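You operate a simulated robot arm through the tools that you are given. There is no shell and no other tool. Be economical: measure what you need, move in short steps, check, and stop when the job is done.

You are at the controls of a simulated two-armed robot. One attempt, no reset.

## Task
Set the green press to 6 mm, press the orange housing's insert and put it in the green pocket tray.
Fine: depth first, holding the unlock button to turn its knob; then housing in the nest, slide in, both yellow buttons held till the ram turns back, slide out; it ends in the front pocket; the other housings stay in the grey pocket tray.

The check looks at the end state, three seconds after you hand in, the way a careful person would. Anything else that was tipped, shoved, dropped, spilled or broken makes it a failure.

## Robot
Two 7-joint arms with three-finger grippers on one trunk, on a base that drives. Base frame: it is fixed to the floor where the robot stands at the start and does not move with it; the origin is under the middle of the robot, x ahead of it, y to its left, z up; the surface under the hand at the start is at about z = 0.823. Lengths are in m, angles in degrees, forces in N, time in s.
The left shoulder is at the start at [0.082, 0.126, 1.133], the right one opposite. With the tool pointing down near the work surface each hand reaches from about 0.36 to 0.86 m from the robot's upright axis, wherever it stands, measured 20 degrees to its own side. Places, roughly: insert slide [0.5, 0.2, 0.9]; nest of the insert slide [0.5, 0.2, 0.9]. Payload 2.94 kg a hand.
The TCP of each hand is the grasp point between the finger pads, 0.03 m short of the fingertips. In the tool frame z runs along the fingers and y along their closing line. The gripper opens to 0.128 m. The gripper's body begins 0.093 m behind the TCP.
Orientation is that of the tool frame in the base frame, as [roll, pitch, yaw] about the fixed x, y, z axes, in that order (R = Rz(yaw) Ry(pitch) Rx(roll)). With the fingers straight down and closing along the base's y, the tool's x points along the base's -x, its y along +y and its z along -z.

## Interface
- The arms move only by the tool apply_moves. It takes "left_series", "right_series" or both (then of equal length, played together; a hand with none holds still); each is a list of rows, each an object of numbers (a shift or turn left out is 0, a gripper value left out holds the last): "x", "y", "z": the shift along the base's x, y, z in m; "rx", "ry", "rz": the turn, a rotation vector about the base's x, y, z in degrees; "gripper": the finger opening in m, from 0 to 0.128. In form: [{"x": .., "y": .., "z": .., "rx": .., "ry": .., "rz": .., "gripper": ..}, ...]. A call has 1 to 8 rows; each row is the pose to reach, as a shift and turn from the pose commanded when the call began. A row lasts 0.2 s, in which the tool goes at most 0.05 m and 8.6 degrees; a call with a longer step from one row to the next is refused whole, and so is a gripper value outside its range. A pose out of reach is approached as far as the arm can. The call stops where the force on the tool passes 90 N (or 10 N more than at its start, if that is more) or the arm is blocked; 0.2 s more then pass. The fingers move at their own pace and stop on an object; they squeeze with about 27 N. The grip force told is the motor's: it shows also when the fingers shut on nothing. Time passes only in rows, and 0.2 s behind the last, so rows that repeat a pose let the fingers close. The reply holds the time, the measured pose of the TCP, the force on the tool along the base axes, the opening and the grip force, in the units named above and with some noise, with the torque about the TCP (base axes, N m) and any sound that the robot's microphone picked up, and new pictures: "show" is both (left out), scene, wrist or none (wrist: the cameras of the hands that moved).
- Cameras (640 x 400 px; columns grow to the right, rows downward): "scene" is now at [0.2098, 0.0084, 1.2996]; the picture's right is [0.04, -1.00, 0.00], its down [-0.62, -0.03, -0.78] and it looks along [0.78, 0.03, -0.62] (base axes); focal length 214 px, centre (320, 200). "left" rides on the left gripper at [0.069, 0.015, -0.12] in its tool frame; the picture's right is [-0.21, 0.98, 0.00], its down [-0.82, -0.18, -0.54] and it looks along [-0.53, -0.12, 0.84] (tool axes); focal length 251 px, centre (320, 200). "right" rides on the right gripper at [0.069, -0.015, -0.12] in its tool frame; the picture's right is [0.22, 0.98, 0.00], its down [-0.82, 0.18, -0.54] and it looks along [-0.53, 0.12, 0.84] (tool axes); focal length 251 px, centre (320, 200). There is no depth. A picture from a camera that has moved, and an enlarged one, comes with that camera's place and axes in the base frame and with its lens. The place of the scene camera against the robot may be out by one fixed shift of up to 0.012 m in any direction.
- raise_lower(by): slides the trunk up (or, below 0, down) by that many m; the arms and the scene camera ride with it, the base frame stays. It gives what a move gives, with no picture.
- steer(legs): drives the robot by 1 to 6 legs, each [ahead, left, turn to the left] in m, m and degrees, along the robot's own axes; the way and the turn of a leg run together, so that a leg with both is an arc; at most 1.5 m and 180 degrees a leg. The arms and the cameras ride along, it lands a little off, and it stops where it bumps. It gives what a move gives, and a new picture of the scene camera.
- pan_tilt(pan, tilt): turns the head with the scene camera to pan (to the left, within 80 degrees either way) and tilt (down, from -29 to 69), counted from straight ahead of the robot. It gives what a move gives, and a new picture of the scene camera.
- zoom(camera, box): a new picture of the part [left, top, right, bottom] of that camera's present view, enlarged. No time passes.
- sign_off(): hands the job in; it is judged then, once.

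Work in short steps. Places have to be worked out from the pictures, the camera data and where the tool is seen: move nearer, look again, correct. Check each grasp and each placing, and mend what went wrong. You have 120 turns and 260 pictures in all, those below and enlarged ones among them. Open the grippers and draw the arms clear of the work before you hand the job in, unless the task says otherwise; then end with one line.

The tools are called as name(argument=value, ...) on one line, values as JSON. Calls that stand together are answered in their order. apply_moves: Moves the arms, as the interface text tells. Its arguments: {"type":"object","properties":{"left_series":{"type":"array"},"right_series":{"type":"array"},"show":{"type":"string","enum":["both","scene","wrist","none"]}},"required":[]} The other tools are called the same way: raise_lower (by) slides the trunk up or down; steer (legs) drives the base; pan_tilt (pan, tilt) turns the head that bears the scene camera; zoom (camera, box) takes an enlarged picture of a part of a camera's view; sign_off () hands the job in.

At the start:

```text
t: 0.0
left_position: [0.4892, 0.3046, 1.1837]
left_tool_rot: [-180.0, 0.0, -180.0]
left_ft_force: [0.4, 0.6, -0.5]
left_moment: [-0.02, 0.0, 0.0]
left_width: 0.1283
left_grasp_force: 0.0
right_position: [0.4018, -0.0939, 1.1567]
right_tool_rot: [180.0, 0.0, 180.0]
right_ft_force: [0.1, -0.7, -1.1]
right_moment: [0.02, 0.01, 0.03]
right_width: 0.1282
right_grasp_force: 0.1
trunk travel left (down, up): [-0.35, 0.197]
robot x, y, heading: [-0.0012, -0.0007, -0.0]
head pan, tilt: [2.5, 38.5]
```

scene: 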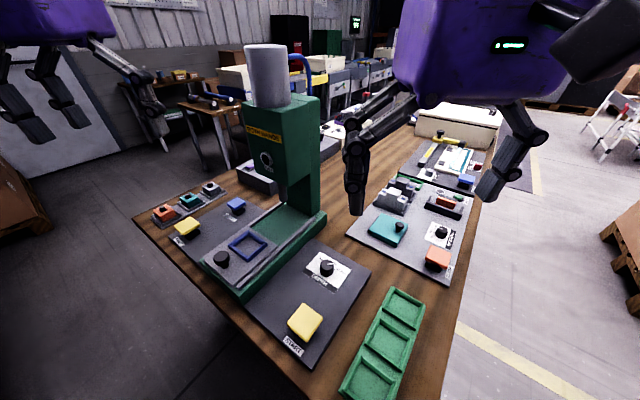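
right: 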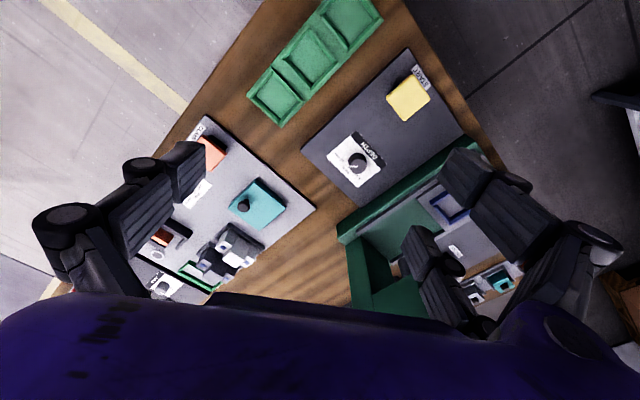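
left: 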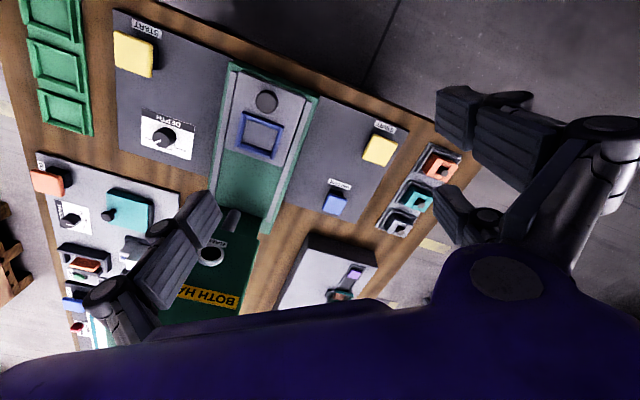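

I start by enlarging the working area to read the dial, buttons and trays.

zoom(camera="scene", box=[130, 160, 380, 360])

zoom(camera="left", box=[100, 0, 480, 240])

zoom(camera="right", box=[240, 0, 500, 220])

```text
2.00 times, centred on (255, 260) of scene
camera zoom: at [0.2098, 0.0084, 1.2996], right [0.04, -1.0, 0.0], down [-0.62, -0.03, -0.78], along [0.78, 0.03, -0.62], focal length 429 px, centre (450, 80)
```

zoom: 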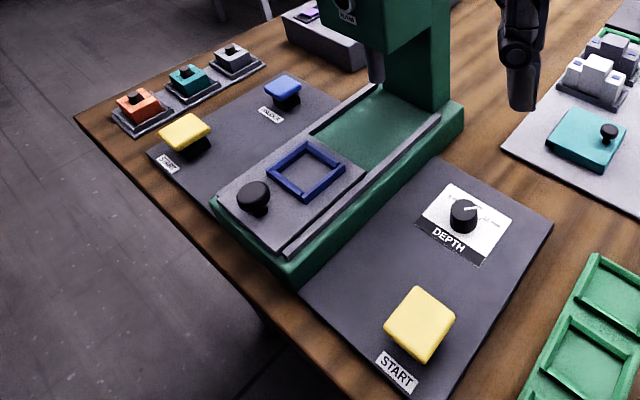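

```text
1.67 times, centred on (290, 120) of left
camera zoom: at [0.4196, 0.3195, 1.3044], right [0.21, 0.98, 0.0], down [0.82, -0.18, 0.54], along [0.53, -0.12, -0.84], focal length 419 px, centre (370, 333)
```

zoom: 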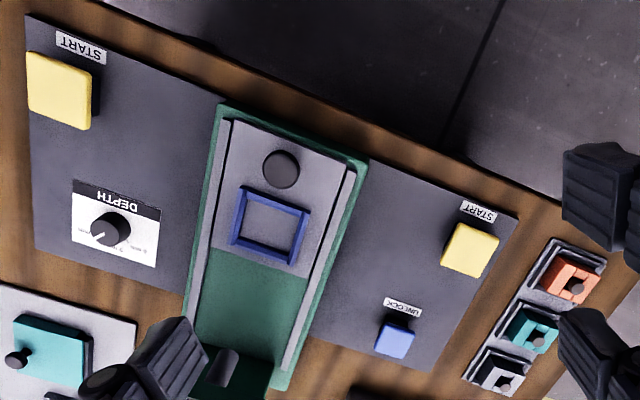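

```text
1.82 times, centred on (370, 110) of right
camera zoom: at [0.3321, -0.1099, 1.2773], right [-0.21, 0.98, 0.0], down [0.82, 0.18, 0.54], along [0.53, 0.12, -0.84], focal length 457 px, centre (229, 364)
```

zoom: 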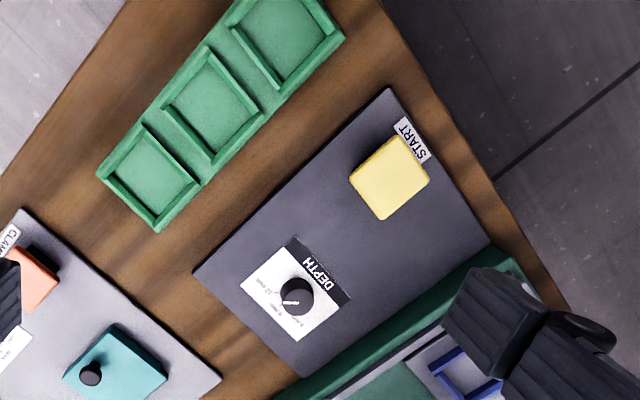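

The table is turned about −33° against me. Slide axis is about (0.835, −0.55), nest about (0.536, 0.194), and the front pocket of the green tray is too close to me at (0.30, −0.07). I back off, turn square to the table and stand in front of the press.

steer(legs=[[-0.25, 0, 0], [0, 0, -33.4], [0, 0.58, 0], [0.08, 0, 0]])

```text
t: 9.3
left_position: [0.7216, 0.4114, 1.1846]
left_tool_rot: [-180.0, -0.1, 145.5]
left_ft_force: [-0.2, -1.0, 0.4]
left_moment: [0.02, 0.02, 0.04]
left_width: 0.1278
left_grasp_force: 0.0
right_position: [0.4227, 0.131, 1.1564]
right_tool_rot: [179.9, 0.0, 145.4]
right_ft_force: [-0.3, -0.3, 0.0]
right_moment: [0.0, 0.02, -0.01]
right_width: 0.128
right_grasp_force: 0.1
trunk travel left (down, up): [-0.35, 0.197]
robot x, y, heading: [0.1473, 0.441, -34.6]
head pan, tilt: [2.5, 38.5]
camera scene: at [0.3208, 0.3262, 1.2996], right [-0.53, -0.85, 0.0], down [-0.53, 0.33, -0.78], along [0.66, -0.42, -0.62], focal length 214 px, centre (320, 200)
```

scene: 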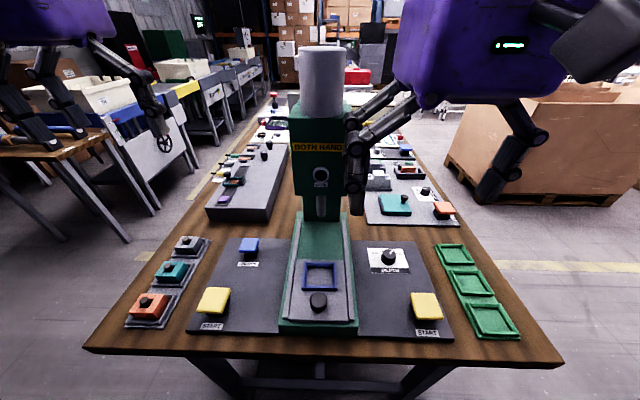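

Now square. I tilt down and look closely at the dial and housings.

pan_tilt(pan=0, tilt=50)

zoom(camera="scene", box=[350, 180, 450, 290])

zoom(camera="scene", box=[120, 160, 280, 280])

```text
t: 10.0
left_position: [0.7206, 0.4111, 1.185]
left_tool_rot: [180.0, -0.1, 145.5]
left_ft_force: [0.0, 0.1, 0.6]
left_moment: [0.03, 0.01, -0.01]
left_width: 0.1281
left_grasp_force: 0.1
right_position: [0.424, 0.131, 1.1565]
right_tool_rot: [-180.0, 0.1, 145.5]
right_ft_force: [-0.5, 0.0, -0.1]
right_moment: [0.01, -0.04, -0.01]
right_width: 0.1278
right_grasp_force: 0.1
trunk travel left (down, up): [-0.35, 0.197]
robot x, y, heading: [0.1436, 0.4381, -34.4]
head pan, tilt: [0.0, 50.0]
camera scene: at [0.3112, 0.3282, 1.2832], right [-0.57, -0.82, 0.0], down [-0.63, 0.43, -0.64], along [0.53, -0.36, -0.77], focal length 214 px, centre (320, 200)
```

scene: 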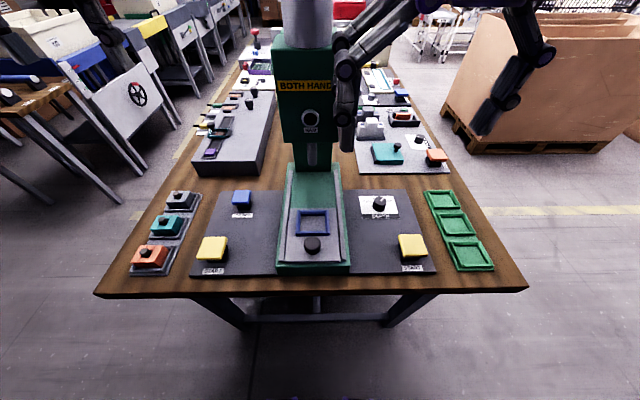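

```text
3.64 times, centred on (400, 235) of scene
camera zoom: at [0.3112, 0.3282, 1.2832], right [-0.57, -0.82, 0.0], down [-0.63, 0.43, -0.64], along [0.53, -0.36, -0.77], focal length 780 px, centre (29, 73)
```

zoom: 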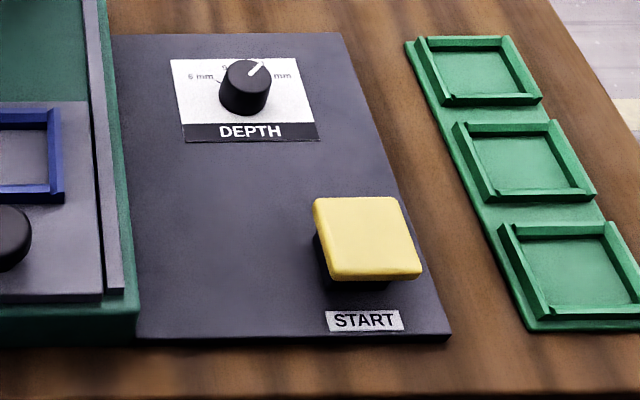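

```text
3.33 times, centred on (200, 220) of scene
camera zoom: at [0.3112, 0.3282, 1.2832], right [-0.57, -0.82, 0.0], down [-0.63, 0.43, -0.64], along [0.53, -0.36, -0.77], focal length 715 px, centre (720, 133)
```

zoom: 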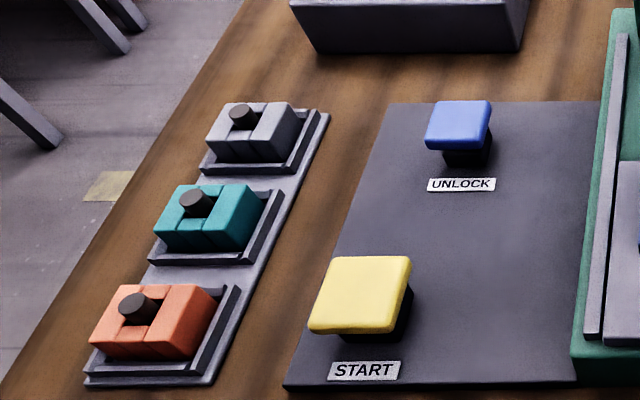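

Next I bring the right hand over the dial and the left hand over the unlock button for close views.

apply_moves(right_series=[{"x": 0.017, "y": -0.025, "z": -0.02}, {"x": 0.034, "y": -0.05, "z": -0.045}, {"x": 0.051, "y": -0.076, "z": -0.07}, {"x": 0.068, "y": -0.1, "z": -0.09}, {"x": 0.083, "y": -0.126, "z": -0.11}], left_series=[{"x": -0.002, "y": -0.025, "z": -0.03}, {"x": -0.003, "y": -0.05, "z": -0.06}, {"x": -0.004, "y": -0.07, "z": -0.09}, {"x": -0.006, "y": -0.1, "z": -0.11}, {"x": -0.008, "y": -0.117, "z": -0.135}])

```text
t: 11.2
left_position: [0.7144, 0.2947, 1.0482]
left_tool_rot: [-180.0, 0.0, 145.5]
left_ft_force: [0.7, 0.9, 0.3]
left_moment: [0.03, 0.0, 0.01]
left_width: 0.1277
left_grasp_force: 0.1
right_position: [0.5063, 0.0049, 1.048]
right_tool_rot: [179.9, -0.1, 145.4]
right_ft_force: [-0.2, -0.5, -0.1]
right_moment: [0.0, 0.02, -0.03]
right_width: 0.1278
right_grasp_force: 0.1
trunk travel left (down, up): [-0.35, 0.197]
robot x, y, heading: [0.1464, 0.4408, -34.5]
head pan, tilt: [0.0, 50.0]
camera scene: at [0.3116, 0.3275, 1.2831], right [-0.57, -0.82, 0.0], down [-0.63, 0.43, -0.64], along [0.53, -0.36, -0.77], focal length 214 px, centre (320, 200)
camera right: at [0.4402, 0.0317, 1.1676], right [0.38, 0.93, 0.0], down [0.78, -0.32, 0.54], along [0.5, -0.2, -0.84], focal length 251 px, centre (320, 200)
camera left: at [0.665, 0.3461, 1.168], right [0.73, 0.68, 0.0], down [0.58, -0.61, 0.54], along [0.37, -0.39, -0.84], focal length 251 px, centre (320, 200)
```

scene: 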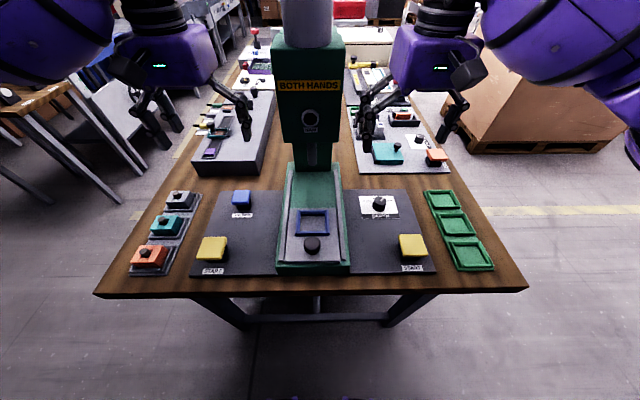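
right: 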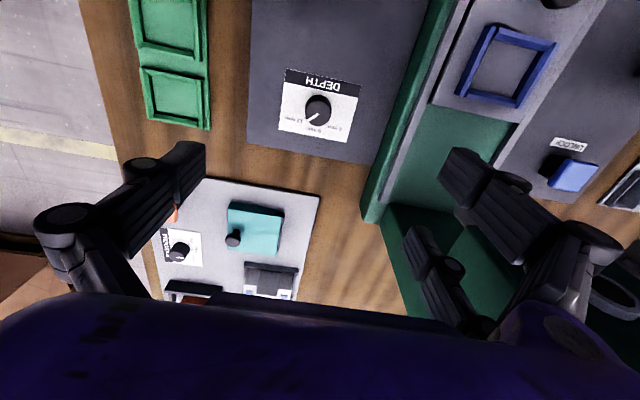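
left: 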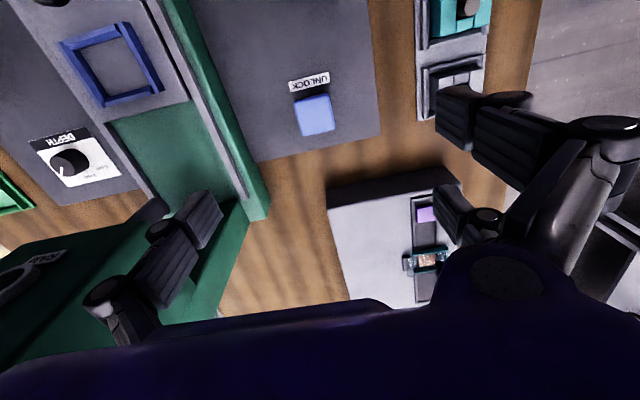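

I read the dial scale enlarged.

zoom(camera="right", box=[270, 60, 370, 150])

zoom(camera="left", box=[270, 60, 370, 150])

```text
4.44 times, centred on (320, 105) of right
camera zoom: at [0.4402, 0.0317, 1.1676], right [0.38, 0.93, 0.0], down [0.78, -0.32, 0.54], along [0.5, -0.2, -0.84], focal length 1118 px, centre (320, 622)
```

zoom: 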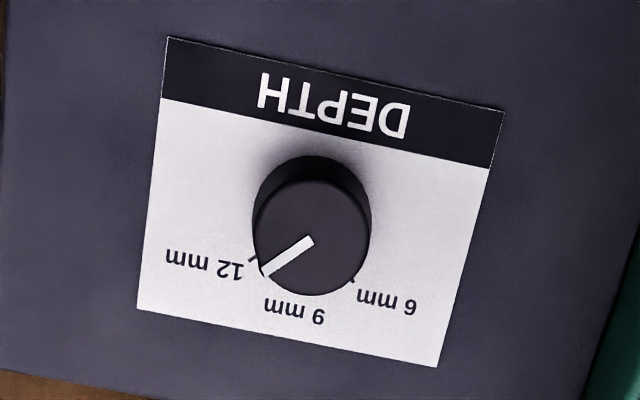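

```text
4.44 times, centred on (320, 105) of left
camera zoom: at [0.665, 0.3461, 1.168], right [0.73, 0.68, 0.0], down [0.58, -0.61, 0.54], along [0.37, -0.39, -0.84], focal length 1118 px, centre (320, 622)
```

zoom: 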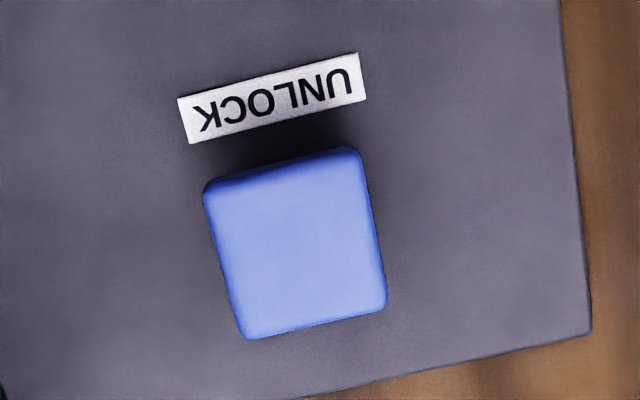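

Scale reads 6 mm left, 9 mm ahead, 12 mm right; the pointer sits near 12, so about 90° counter-clockwise is needed. I turn the right wrist −45° above the knob, and close and lower the left hand over the unlock button.

apply_moves(right_series=[{"z": -0.015, "rz": -7.5, "gripper": 0.07}, {"z": -0.03, "rz": -15}, {"z": -0.045, "rz": -22.5}, {"z": -0.06, "rz": -30}, {"x": 0.001, "y": -0.002, "z": -0.08, "rz": -37.5}, {"x": 0.0017, "y": -0.003, "z": -0.098, "rz": -45}], left_series=[{"z": -0.01, "gripper": 0}, {"z": -0.02}, {"x": -0.001, "y": -0.002, "z": -0.04}, {"x": -0.002, "y": -0.004, "z": -0.07}, {"x": -0.003, "y": -0.006, "z": -0.1}, {"x": -0.003, "y": -0.006, "z": -0.118}])

```text
t: 12.6
left_position: [0.71, 0.2869, 0.9319]
left_tool_rot: [-180.0, 0.1, 145.5]
left_ft_force: [0.1, 0.2, 0.0]
left_moment: [-0.01, 0.0, 0.01]
left_width: 0.0
left_grasp_force: 2.9
right_position: [0.5077, 0.0026, 0.9494]
right_tool_rot: [-179.9, 0.0, 100.3]
right_ft_force: [0.4, 0.3, -0.5]
right_moment: [0.0, -0.02, 0.0]
right_width: 0.07
right_grasp_force: 0.1
trunk travel left (down, up): [-0.35, 0.197]
robot x, y, heading: [0.1465, 0.4372, -34.6]
head pan, tilt: [0.0, 50.0]
camera scene: at [0.3113, 0.3282, 1.2832], right [-0.57, -0.82, 0.0], down [-0.63, 0.43, -0.64], along [0.53, -0.36, -0.77], focal length 214 px, centre (320, 200)
camera right: at [0.4797, 0.0684, 1.0689], right [0.92, 0.39, 0.0], down [0.32, -0.78, 0.54], along [0.21, -0.5, -0.84], focal length 251 px, centre (320, 200)
camera left: at [0.6619, 0.3392, 1.0511], right [0.73, 0.68, 0.0], down [0.57, -0.61, 0.54], along [0.37, -0.4, -0.84], focal length 251 px, centre (320, 200)
```

scene: 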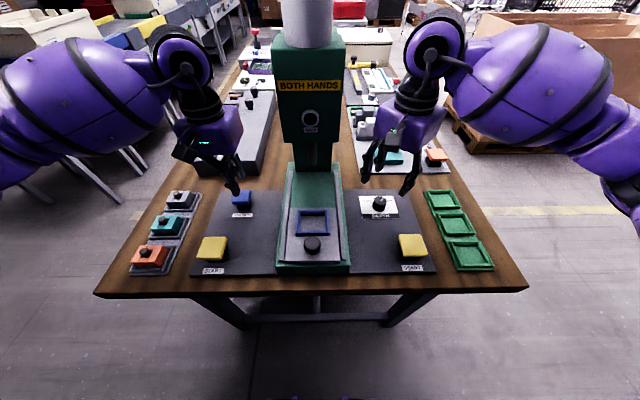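
right: 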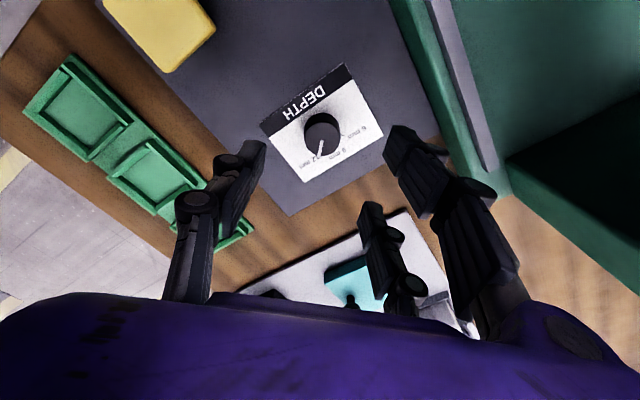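
left: 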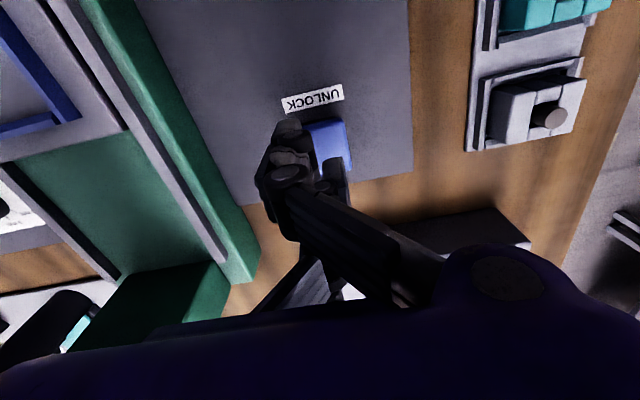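

Enlarging both views to centre the hands precisely.

zoom(camera="right", box=[250, 50, 400, 200])

zoom(camera="left", box=[250, 70, 400, 220])

```text
2.67 times, centred on (325, 125) of right
camera zoom: at [0.4797, 0.0684, 1.0689], right [0.92, 0.39, 0.0], down [0.32, -0.78, 0.54], along [0.21, -0.5, -0.84], focal length 670 px, centre (307, 400)
```

zoom: 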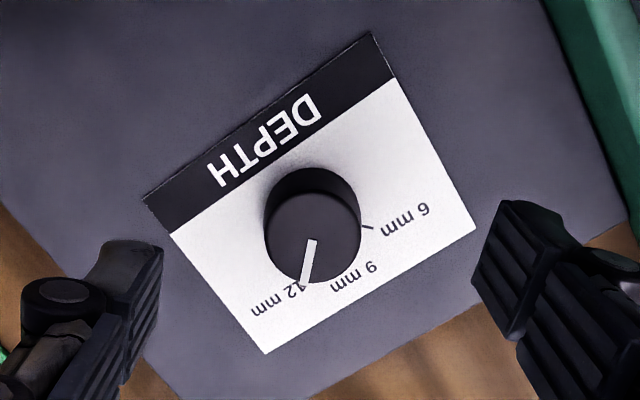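

```text
2.67 times, centred on (325, 145) of left
camera zoom: at [0.6619, 0.3392, 1.0511], right [0.73, 0.68, 0.0], down [0.57, -0.61, 0.54], along [0.37, -0.4, -0.84], focal length 670 px, centre (307, 347)
```

zoom: 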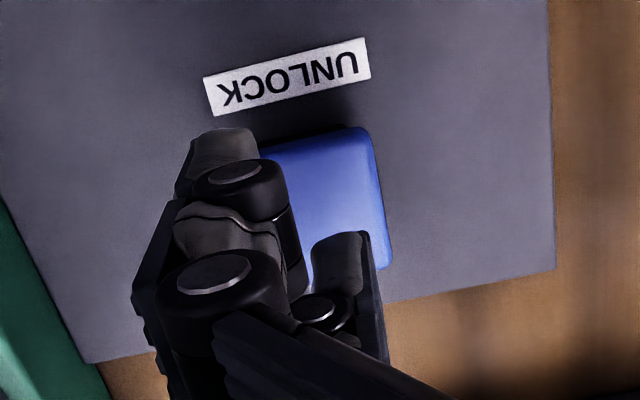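

Both hands are centred within about 2 mm. I lower the right fingers around the knob and close, and bring the left fingertips to just above the button.

apply_moves(right_series=[{"z": -0.025}, {"z": -0.05}, {"z": -0.065}, {"z": -0.075}, {"z": -0.075, "gripper": 0.03}, {"z": -0.075, "gripper": 0.02}, {"z": -0.075, "gripper": 0.02}], left_series=[{"z": -0.01}, {"z": -0.02}, {"z": -0.025}, {"z": -0.03}, {"z": -0.03}, {"z": -0.03}, {"z": -0.03}], show="wrist")

```text
t: 14.2
left_position: [0.7093, 0.2887, 0.9026]
left_tool_rot: [-180.0, 0.0, 145.4]
left_ft_force: [0.3, 0.3, 0.6]
left_moment: [0.03, -0.01, -0.01]
left_width: 0.0
left_grasp_force: 2.8
right_position: [0.5047, 0.0021, 0.8742]
right_tool_rot: [-179.9, 0.1, 100.2]
right_ft_force: [-8.1, -6.1, -1.1]
right_moment: [-0.22, 0.19, 0.01]
right_width: 0.023
right_grasp_force: 45.1
trunk travel left (down, up): [-0.35, 0.197]
robot x, y, heading: [0.1488, 0.4355, -34.7]
head pan, tilt: [0.0, 50.0]
camera right: at [0.478, 0.068, 0.9947], right [0.92, 0.39, 0.0], down [0.32, -0.78, 0.54], along [0.21, -0.5, -0.84], focal length 251 px, centre (320, 200)
camera left: at [0.6612, 0.3392, 1.0223], right [0.73, 0.68, 0.0], down [0.57, -0.61, 0.54], along [0.37, -0.4, -0.84], focal length 251 px, centre (320, 200)
```

right: 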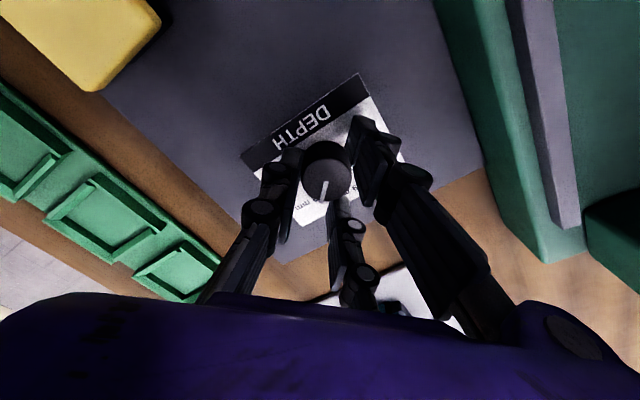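
left: 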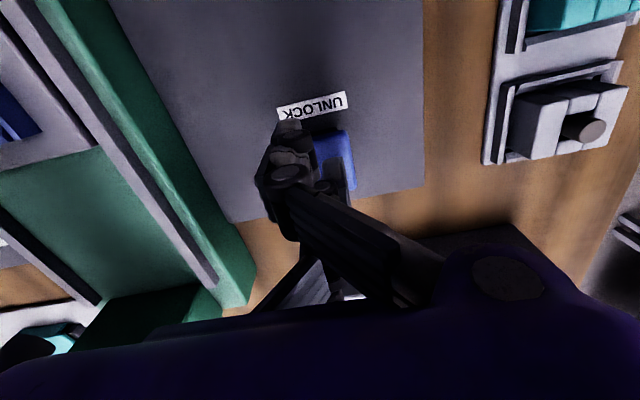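

The grip is at 23 mm with some side force; I check the grip.

zoom(camera="right", box=[250, 90, 410, 250])

```text
2.50 times, centred on (330, 170) of right
camera zoom: at [0.478, 0.068, 0.9947], right [0.92, 0.39, 0.0], down [0.32, -0.78, 0.54], along [0.21, -0.5, -0.84], focal length 629 px, centre (295, 275)
```

zoom: 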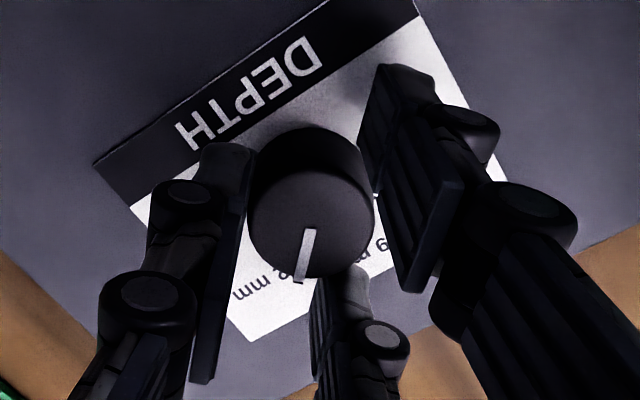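

The knob is held, slightly offset; I shift the right hand 3 mm to relax it, and press the unlock down in small steps.

apply_moves(left_series=[{"z": -0.003}, {"z": -0.006}, {"z": -0.009}, {"z": -0.012}, {"z": -0.012}], right_series=[{"x": 0.001}, {"x": 0.002, "y": 0.001}, {"x": 0.003, "y": 0.0015}, {"x": 0.003, "y": 0.0015}, {"x": 0.003, "y": 0.0015}], show="wrist")

```text
t: 15.4
left_position: [0.7092, 0.2883, 0.8911]
left_tool_rot: [179.9, 0.0, 145.4]
left_ft_force: [-0.3, -0.9, 0.2]
left_moment: [0.0, 0.0, -0.01]
left_width: 0.0003
left_grasp_force: 2.7
right_position: [0.5094, 0.0038, 0.8751]
right_tool_rot: [179.9, 0.1, 100.4]
right_ft_force: [-15.7, -9.0, 4.3]
right_moment: [-0.28, 0.48, 0.01]
right_width: 0.0308
right_grasp_force: 8.0
trunk travel left (down, up): [-0.35, 0.197]
robot x, y, heading: [0.1468, 0.4372, -35.0]
head pan, tilt: [0.0, 50.0]
camera right: at [0.4811, 0.0693, 0.9951], right [0.92, 0.39, 0.0], down [0.32, -0.78, 0.54], along [0.21, -0.5, -0.84], focal length 251 px, centre (320, 200)
camera left: at [0.6603, 0.3392, 1.0106], right [0.73, 0.68, 0.0], down [0.57, -0.61, 0.54], along [0.37, -0.39, -0.84], focal length 251 px, centre (320, 200)
```

right: 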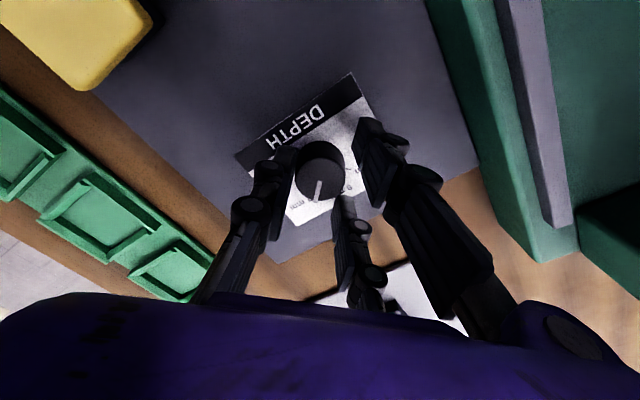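
left: 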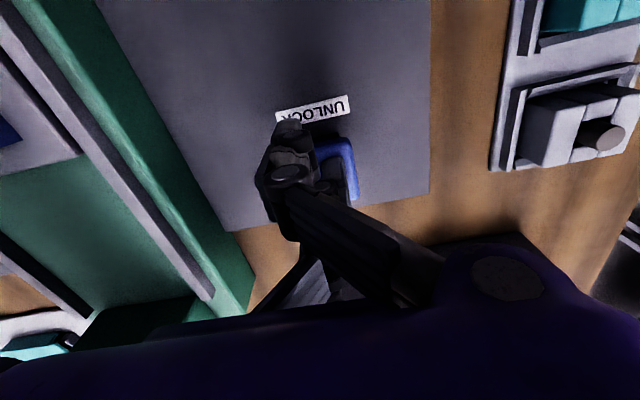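

Shifting made it worse, so I open the fingers and look again at where the knob sits between them.

apply_moves(right_series=[{"gripper": 0.06}, {"gripper": 0.06}, {"gripper": 0.06}], show="none")

zoom(camera="right", box=[240, 80, 420, 260])

```text
t: 16.2
left_position: [0.7098, 0.2885, 0.8902]
left_tool_rot: [-180.0, 0.0, 145.5]
left_ft_force: [-0.1, 0.2, 0.7]
left_moment: [-0.03, 0.01, 0.04]
left_width: 0.0001
left_grasp_force: 3.4
right_position: [0.5114, 0.0041, 0.875]
right_tool_rot: [179.9, 0.0, 100.4]
right_ft_force: [0.3, 0.5, 0.3]
right_moment: [0.0, -0.03, -0.01]
right_width: 0.0601
right_grasp_force: 0.0
trunk travel left (down, up): [-0.35, 0.197]
robot x, y, heading: [0.1422, 0.4385, -34.5]
head pan, tilt: [0.0, 50.0]
```

```text
2.22 times, centred on (330, 170) of right
camera zoom: at [0.4827, 0.0701, 0.9946], right [0.92, 0.39, 0.0], down [0.33, -0.78, 0.54], along [0.21, -0.5, -0.84], focal length 559 px, centre (298, 267)
```

zoom: 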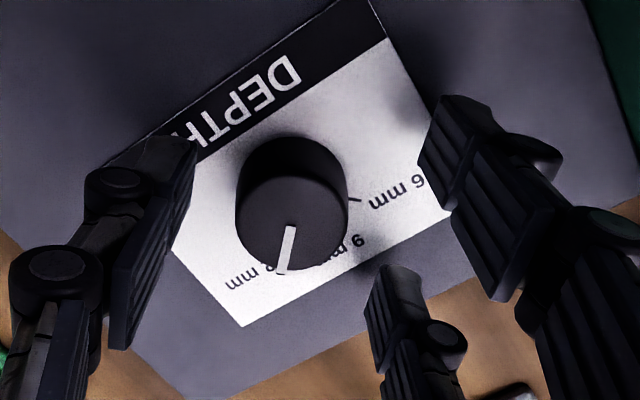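

The knob sits about 4 mm toward the left finger; I recentre there, go 4 mm lower and close again.

apply_moves(right_series=[{"x": -0.002, "y": -0.001, "z": -0.002}, {"x": -0.0037, "y": -0.0017, "z": -0.004}, {"x": -0.0037, "y": -0.0017, "z": -0.004, "gripper": 0.035}, {"x": -0.0037, "y": -0.0017, "z": -0.004, "gripper": 0.022}, {"x": -0.0037, "y": -0.0017, "z": -0.004, "gripper": 0.022}, {"x": -0.0037, "y": -0.0017, "z": -0.004, "gripper": 0.022}], show="none")

zoom(camera="right", box=[240, 80, 420, 260])

```text
t: 17.6
left_position: [0.7098, 0.2882, 0.8902]
left_tool_rot: [-180.0, 0.0, 145.4]
left_ft_force: [-0.2, 0.4, -0.1]
left_moment: [-0.02, 0.01, 0.02]
left_width: 0.0001
left_grasp_force: 3.1
right_position: [0.5068, 0.0014, 0.8707]
right_tool_rot: [180.0, 0.1, 100.4]
right_ft_force: [-5.8, -3.7, 2.4]
right_moment: [-0.19, 0.37, 0.03]
right_width: 0.0263
right_grasp_force: 3.6
trunk travel left (down, up): [-0.35, 0.197]
robot x, y, heading: [0.1415, 0.4375, -34.6]
head pan, tilt: [0.0, 50.0]
```

```text
2.22 times, centred on (330, 170) of right
camera zoom: at [0.4788, 0.0684, 0.9904], right [0.92, 0.39, 0.0], down [0.32, -0.78, 0.54], along [0.21, -0.5, -0.84], focal length 559 px, centre (298, 267)
```

zoom: 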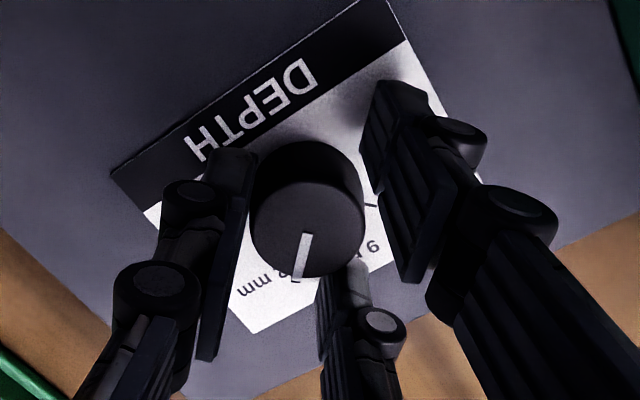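

The fingers need a tighter command for full squeeze; I close fully and check force.

apply_moves(right_series=[{"gripper": 0.0}, {"gripper": 0.0}, {"gripper": 0.0}], show="none")

zoom(camera="right", box=[240, 80, 420, 260])

```text
t: 18.4
left_position: [0.7096, 0.2866, 0.8911]
left_tool_rot: [179.9, 0.1, 145.5]
left_ft_force: [0.3, -1.4, 0.2]
left_moment: [-0.01, 0.03, 0.02]
left_width: 0.0
left_grasp_force: 2.8
right_position: [0.5061, 0.0021, 0.8695]
right_tool_rot: [180.0, 0.2, 100.4]
right_ft_force: [-10.9, -6.6, 1.2]
right_moment: [-0.17, 0.29, 0.0]
right_width: 0.0229
right_grasp_force: 45.1
trunk travel left (down, up): [-0.35, 0.197]
robot x, y, heading: [0.1438, 0.4388, -34.6]
head pan, tilt: [0.0, 50.0]
```

```text
2.22 times, centred on (330, 170) of right
camera zoom: at [0.4776, 0.0677, 0.9902], right [0.92, 0.39, 0.0], down [0.32, -0.78, 0.54], along [0.21, -0.5, -0.84], focal length 559 px, centre (298, 267)
```

zoom: 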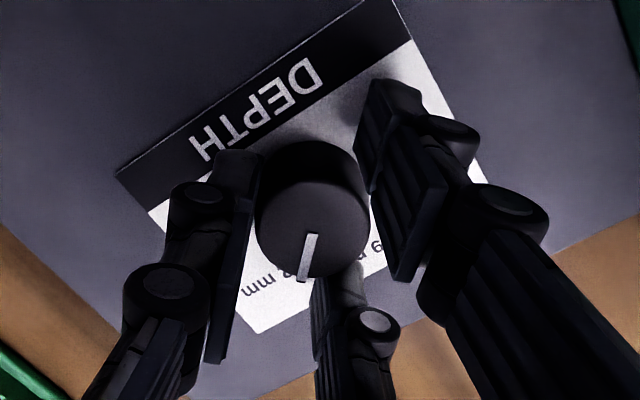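

Knob firmly gripped (45 N). I relax the side force by moving the right hand −3.5 mm and keep lowering the left hand to find the button.

apply_moves(left_series=[{"z": -0.003}, {"z": -0.006}, {"z": -0.009}, {"z": -0.012}, {"z": -0.012}], right_series=[{"x": -0.001}, {"x": -0.002, "y": -0.001}, {"x": -0.003, "y": -0.0013}, {"x": -0.003, "y": -0.0013}, {"x": -0.003, "y": -0.0013}], show="none")

zoom(camera="left", box=[240, 80, 420, 260])

```text
t: 19.6
left_position: [0.7065, 0.2858, 0.8802]
left_tool_rot: [179.9, 0.2, 145.4]
left_ft_force: [-1.5, -3.7, 6.0]
left_moment: [-0.01, 0.03, 0.03]
left_width: 0.0059
left_grasp_force: 3.4
right_position: [0.4937, -0.0018, 0.8671]
right_tool_rot: [-179.1, 0.1, 100.3]
right_ft_force: [-52.0, -13.0, -14.8]
right_moment: [0.18, 1.35, -0.1]
right_width: 0.0
right_grasp_force: 27.6
trunk travel left (down, up): [-0.35, 0.197]
robot x, y, heading: [0.1473, 0.4334, -34.8]
head pan, tilt: [0.0, 50.0]
```

```text
2.22 times, centred on (330, 170) of left
camera zoom: at [0.6573, 0.3375, 0.9995], right [0.73, 0.68, 0.0], down [0.57, -0.62, 0.54], along [0.37, -0.4, -0.84], focal length 559 px, centre (298, 267)
```

zoom: 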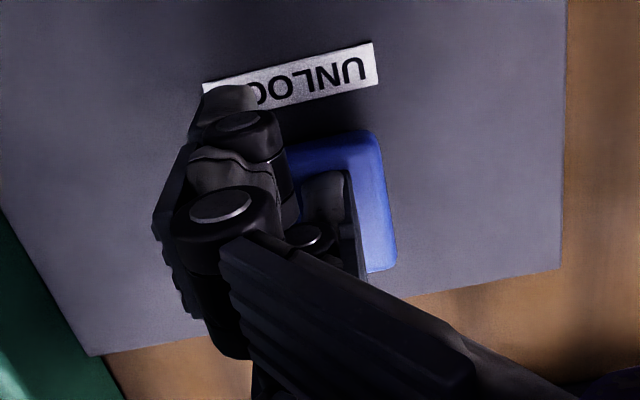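

The right fingers slipped off the knob (now shut beside it, pushed with 52 N). I back off that way, lift, and open to look at how the fingers actually sit.

apply_moves(right_series=[{"x": -0.006, "y": -0.001}, {"x": -0.012, "y": -0.003}, {"x": -0.014, "y": -0.004, "z": 0.02}, {"x": -0.012, "y": -0.004, "z": 0.05}, {"x": -0.006, "y": -0.002, "z": 0.08, "gripper": 0.06}, {"x": 0.003, "y": 0.002, "z": 0.1}], left_series=[{"z": 0.005}, {"z": 0.01}, {"z": 0.02}, {"z": 0.04}, {"z": 0.06}, {"z": 0.08}])

zoom(camera="scene", box=[340, 80, 460, 230])

zoom(camera="scene", box=[170, 80, 290, 230])

```text
t: 21.0
left_position: [0.7108, 0.2893, 0.9563]
left_tool_rot: [180.0, 0.1, 145.5]
left_ft_force: [-0.6, 1.6, -1.0]
left_moment: [-0.02, 0.05, 0.02]
left_width: 0.0
left_grasp_force: 2.8
right_position: [0.5074, 0.0039, 0.9706]
right_tool_rot: [179.9, 0.1, 100.4]
right_ft_force: [-0.1, 0.0, -0.9]
right_moment: [-0.02, -0.05, 0.01]
right_width: 0.0577
right_grasp_force: 0.0
trunk travel left (down, up): [-0.35, 0.197]
robot x, y, heading: [0.1466, 0.4359, -34.6]
head pan, tilt: [0.0, 50.0]
camera scene: at [0.3112, 0.3287, 1.2832], right [-0.57, -0.82, 0.0], down [-0.63, 0.43, -0.64], along [0.53, -0.36, -0.77], focal length 214 px, centre (320, 200)
camera right: at [0.4799, 0.0693, 1.0907], right [0.92, 0.39, 0.0], down [0.33, -0.77, 0.54], along [0.21, -0.5, -0.84], focal length 251 px, centre (320, 200)
camera left: at [0.6623, 0.3408, 1.0768], right [0.73, 0.68, 0.0], down [0.57, -0.61, 0.54], along [0.37, -0.4, -0.84], focal length 251 px, centre (320, 200)
```

scene: 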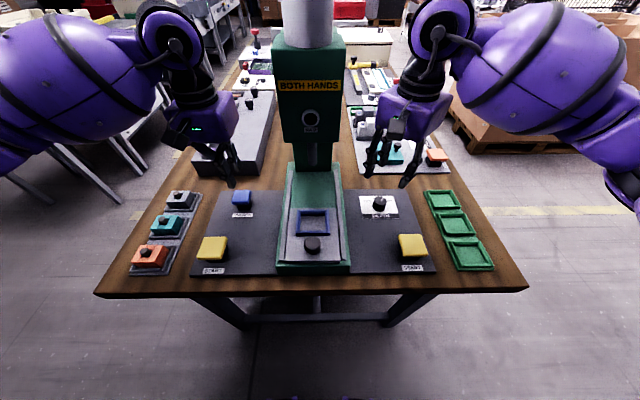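
right: 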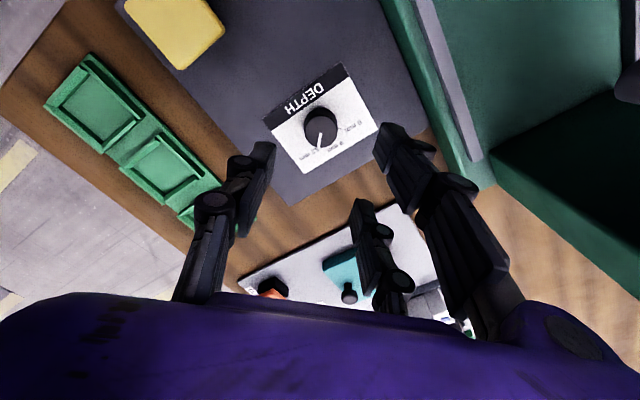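
left: 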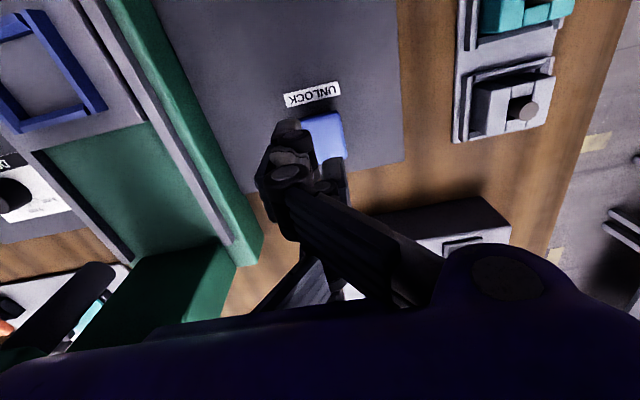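

```text
2.67 times, centred on (400, 155) of scene
camera zoom: at [0.3112, 0.3287, 1.2832], right [-0.57, -0.82, 0.0], down [-0.63, 0.43, -0.64], along [0.53, -0.36, -0.77], focal length 572 px, centre (107, 320)
```

zoom: 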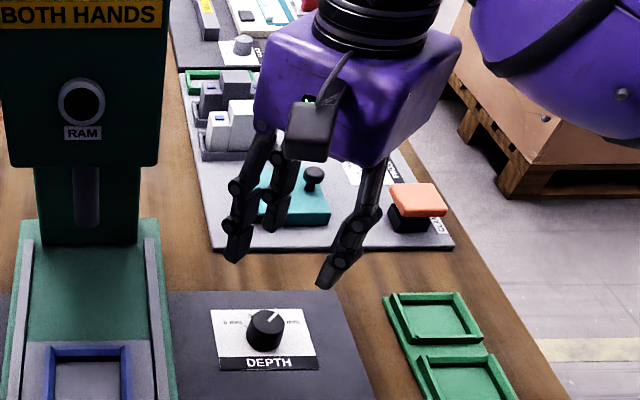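

```text
2.67 times, centred on (230, 155) of scene
camera zoom: at [0.3112, 0.3287, 1.2832], right [-0.57, -0.82, 0.0], down [-0.63, 0.43, -0.64], along [0.53, -0.36, -0.77], focal length 572 px, centre (560, 320)
```

zoom: 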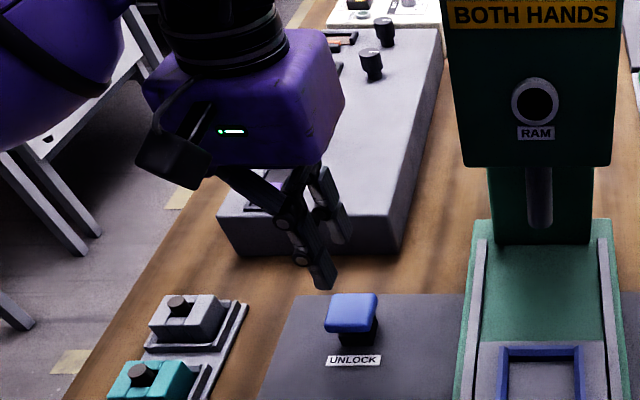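

The hand is visibly a three-finger type: a pair on one side and a single finger on the other. I close the right hand in the air to see how the tips meet.

apply_moves(right_series=[{"gripper": 0.02}, {"gripper": 0.02}], show="none")

zoom(camera="right", box=[220, 90, 460, 290])

zoom(camera="scene", box=[360, 120, 440, 220])

```text
t: 21.6
left_position: [0.7096, 0.2893, 0.9566]
left_tool_rot: [-180.0, 0.0, 145.4]
left_ft_force: [0.2, 0.1, -0.2]
left_moment: [0.04, 0.01, 0.04]
left_width: 0.0001
left_grasp_force: 3.2
right_position: [0.5076, 0.0032, 0.9712]
right_tool_rot: [179.9, 0.0, 100.3]
right_ft_force: [0.3, -1.0, 0.0]
right_moment: [0.04, 0.0, 0.0]
right_width: 0.0197
right_grasp_force: 0.1
trunk travel left (down, up): [-0.35, 0.197]
robot x, y, heading: [0.1434, 0.4388, -34.8]
head pan, tilt: [0.0, 50.0]
```

```text
2.00 times, centred on (340, 190) of right
camera zoom: at [0.4796, 0.0687, 1.0902], right [0.92, 0.39, 0.0], down [0.33, -0.78, 0.54], along [0.21, -0.5, -0.84], focal length 503 px, centre (280, 220)
```

zoom: 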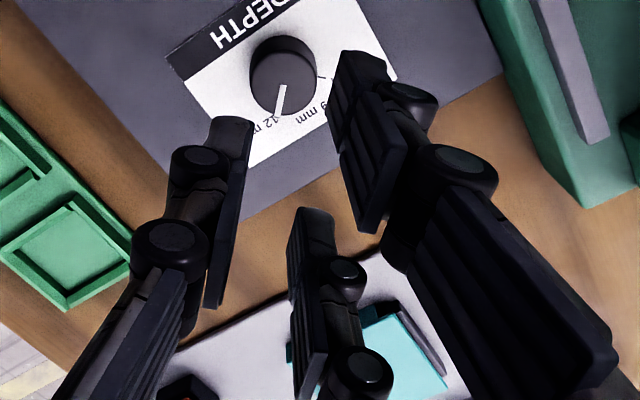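

```text
4.00 times, centred on (400, 170) of scene
camera zoom: at [0.311, 0.3282, 1.2832], right [-0.57, -0.82, 0.0], down [-0.63, 0.43, -0.64], along [0.53, -0.36, -0.77], focal length 858 px, centre (0, 320)
```

zoom: 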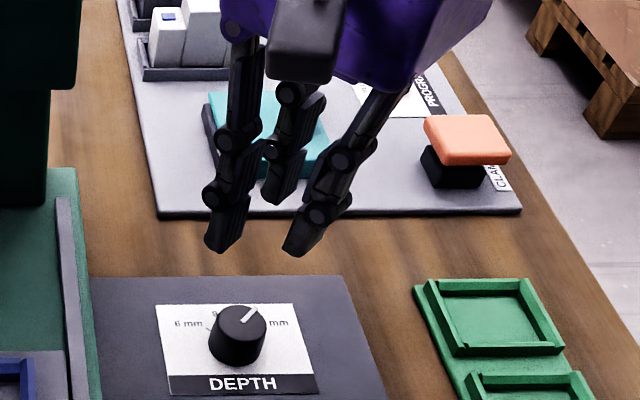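

Confirmed: two fingers at about ±26 mm and a single one in the middle, so the knob slips through the pair. I'll grip the knob offset 13 mm, between the single finger and the camera-side one, and press unlock with the single finger only.

apply_moves(right_series=[{"gripper": 0.06}, {"x": 0.0014, "y": -0.0065, "z": -0.01}, {"x": 0.0027, "y": -0.013, "z": -0.02}, {"x": 0.0027, "y": -0.013, "z": -0.05}, {"x": 0.0027, "y": -0.013, "z": -0.08}, {"x": 0.0027, "y": -0.013, "z": -0.1}, {"x": 0.0027, "y": -0.013, "z": -0.1}], left_series=[{"gripper": 0.05}, {"x": 0.009, "y": 0.012}, {"x": 0.018, "y": 0.024}, {"x": 0.018, "y": 0.024, "z": -0.02}, {"x": 0.018, "y": 0.024, "z": -0.04}, {"x": 0.018, "y": 0.024, "z": -0.055}, {"x": 0.018, "y": 0.024, "z": -0.058}], show="wrist")

zoom(camera="right", box=[240, 80, 420, 260])

zoom(camera="left", box=[200, 60, 420, 240])

```text
t: 23.2
left_position: [0.7268, 0.3123, 0.9005]
left_tool_rot: [-180.0, 0.0, 145.4]
left_ft_force: [0.4, 0.2, 1.5]
left_moment: [-0.04, 0.0, -0.02]
left_width: 0.0499
left_grasp_force: 0.2
right_position: [0.5101, -0.01, 0.8699]
right_tool_rot: [-180.0, 0.1, 100.5]
right_ft_force: [0.1, -0.4, -0.6]
right_moment: [0.0, 0.01, 0.02]
right_width: 0.0601
right_grasp_force: 0.1
trunk travel left (down, up): [-0.35, 0.197]
robot x, y, heading: [0.1453, 0.4333, -34.8]
head pan, tilt: [0.0, 50.0]
camera right: at [0.4813, 0.056, 0.9902], right [0.92, 0.39, 0.0], down [0.32, -0.77, 0.54], along [0.21, -0.5, -0.84], focal length 251 px, centre (320, 200)
camera left: at [0.679, 0.364, 1.0192], right [0.73, 0.68, 0.0], down [0.57, -0.61, 0.54], along [0.37, -0.4, -0.84], focal length 251 px, centre (320, 200)
```

right: 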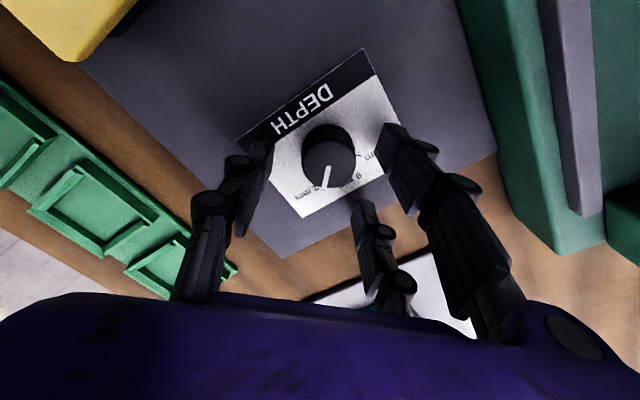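
left: 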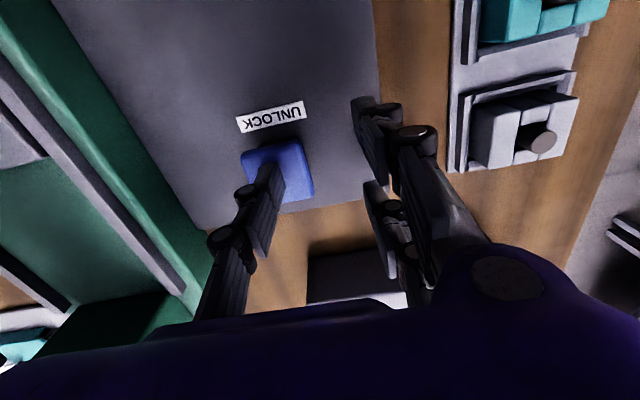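

```text
2.22 times, centred on (330, 170) of right
camera zoom: at [0.4813, 0.056, 0.9902], right [0.92, 0.39, 0.0], down [0.32, -0.77, 0.54], along [0.21, -0.5, -0.84], focal length 559 px, centre (298, 267)
```

zoom: 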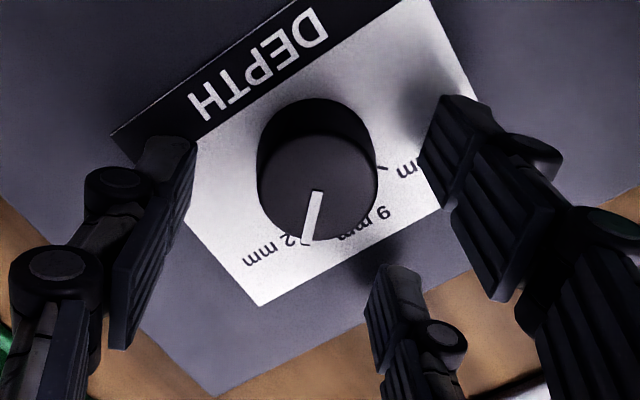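

```text
2.22 times, centred on (310, 150) of left
camera zoom: at [0.679, 0.364, 1.0192], right [0.73, 0.68, 0.0], down [0.57, -0.61, 0.54], along [0.37, -0.4, -0.84], focal length 559 px, centre (342, 311)
```

zoom: 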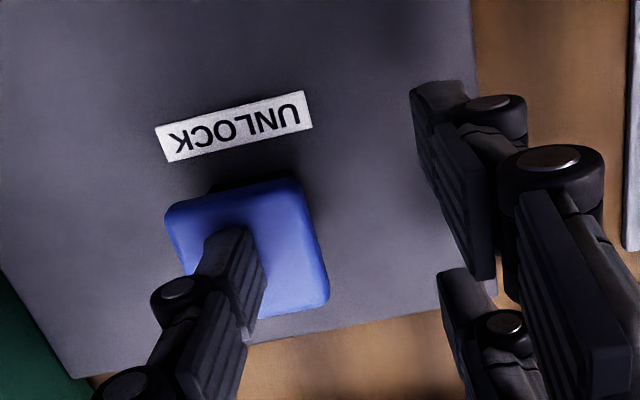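

Geometry looks right now. I close the right fingers on the knob and press the button down with the single left finger.

apply_moves(right_series=[{"gripper": 0.035}, {"gripper": 0.02}, {"gripper": 0.01}, {"gripper": 0.0}, {"gripper": 0.0}, {"gripper": 0.0}], left_series=[{"z": -0.005}, {"z": -0.01}, {"z": -0.015}, {"z": -0.018}, {"z": -0.021}, {"z": -0.024}], show="wrist")

zoom(camera="right", box=[240, 80, 420, 260])

zoom(camera="left", box=[200, 60, 420, 240])

```text
t: 24.6
left_position: [0.7278, 0.3156, 0.873]
left_tool_rot: [179.8, -0.2, 145.6]
left_ft_force: [-2.2, -2.4, 5.7]
left_moment: [-0.12, 0.07, 0.0]
left_width: 0.0602
left_grasp_force: 2.6
right_position: [0.5115, -0.009, 0.8706]
right_tool_rot: [179.9, 0.1, 100.4]
right_ft_force: [14.8, 12.0, -1.5]
right_moment: [0.23, -0.42, -0.13]
right_width: 0.0297
right_grasp_force: 44.9
trunk travel left (down, up): [-0.35, 0.197]
robot x, y, heading: [0.1474, 0.4342, -34.3]
head pan, tilt: [0.0, 50.0]
camera right: at [0.4825, 0.0575, 0.991], right [0.92, 0.39, 0.0], down [0.33, -0.78, 0.54], along [0.21, -0.5, -0.84], focal length 251 px, centre (320, 200)
camera left: at [0.6803, 0.3663, 0.9934], right [0.73, 0.68, 0.0], down [0.58, -0.62, 0.54], along [0.37, -0.39, -0.84], focal length 251 px, centre (320, 200)
```

right: 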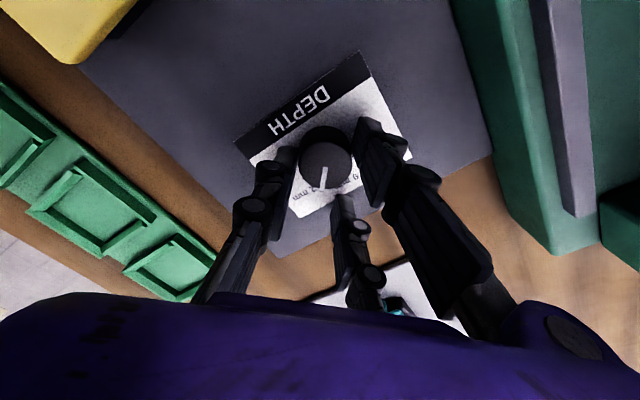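
left: 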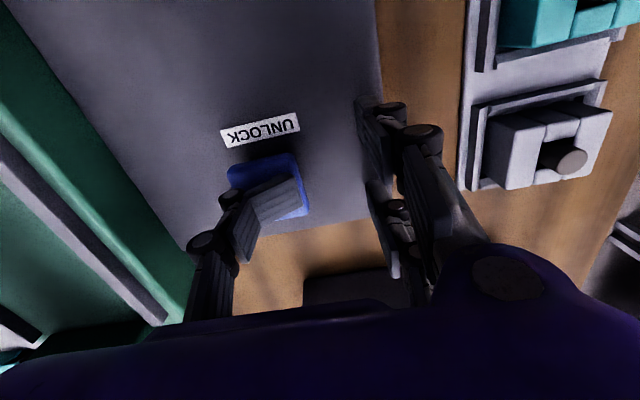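

```text
2.22 times, centred on (330, 170) of right
camera zoom: at [0.4825, 0.0575, 0.991], right [0.92, 0.39, 0.0], down [0.33, -0.78, 0.54], along [0.21, -0.5, -0.84], focal length 559 px, centre (298, 267)
```

zoom: 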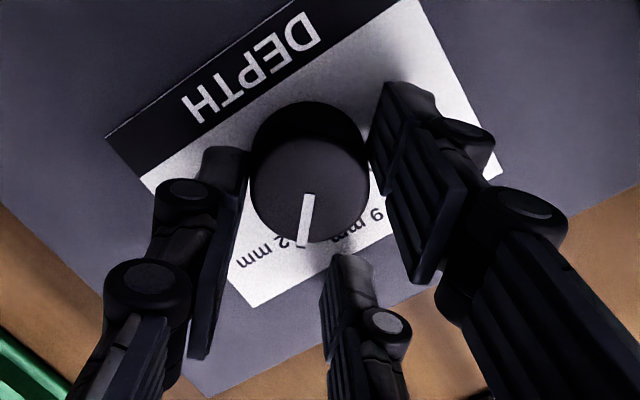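

```text
2.22 times, centred on (310, 150) of left
camera zoom: at [0.6803, 0.3663, 0.9934], right [0.73, 0.68, 0.0], down [0.58, -0.62, 0.54], along [0.37, -0.39, -0.84], focal length 559 px, centre (342, 311)
```

zoom: 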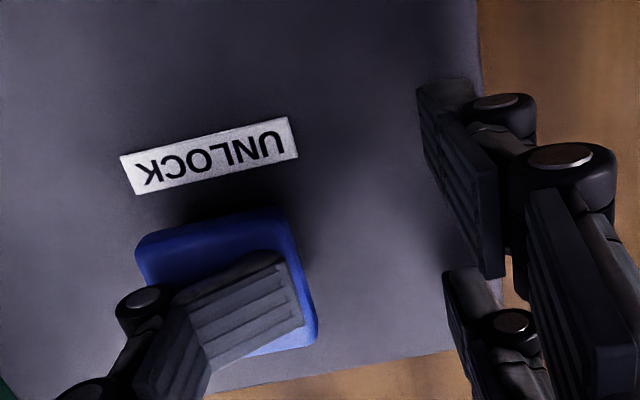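

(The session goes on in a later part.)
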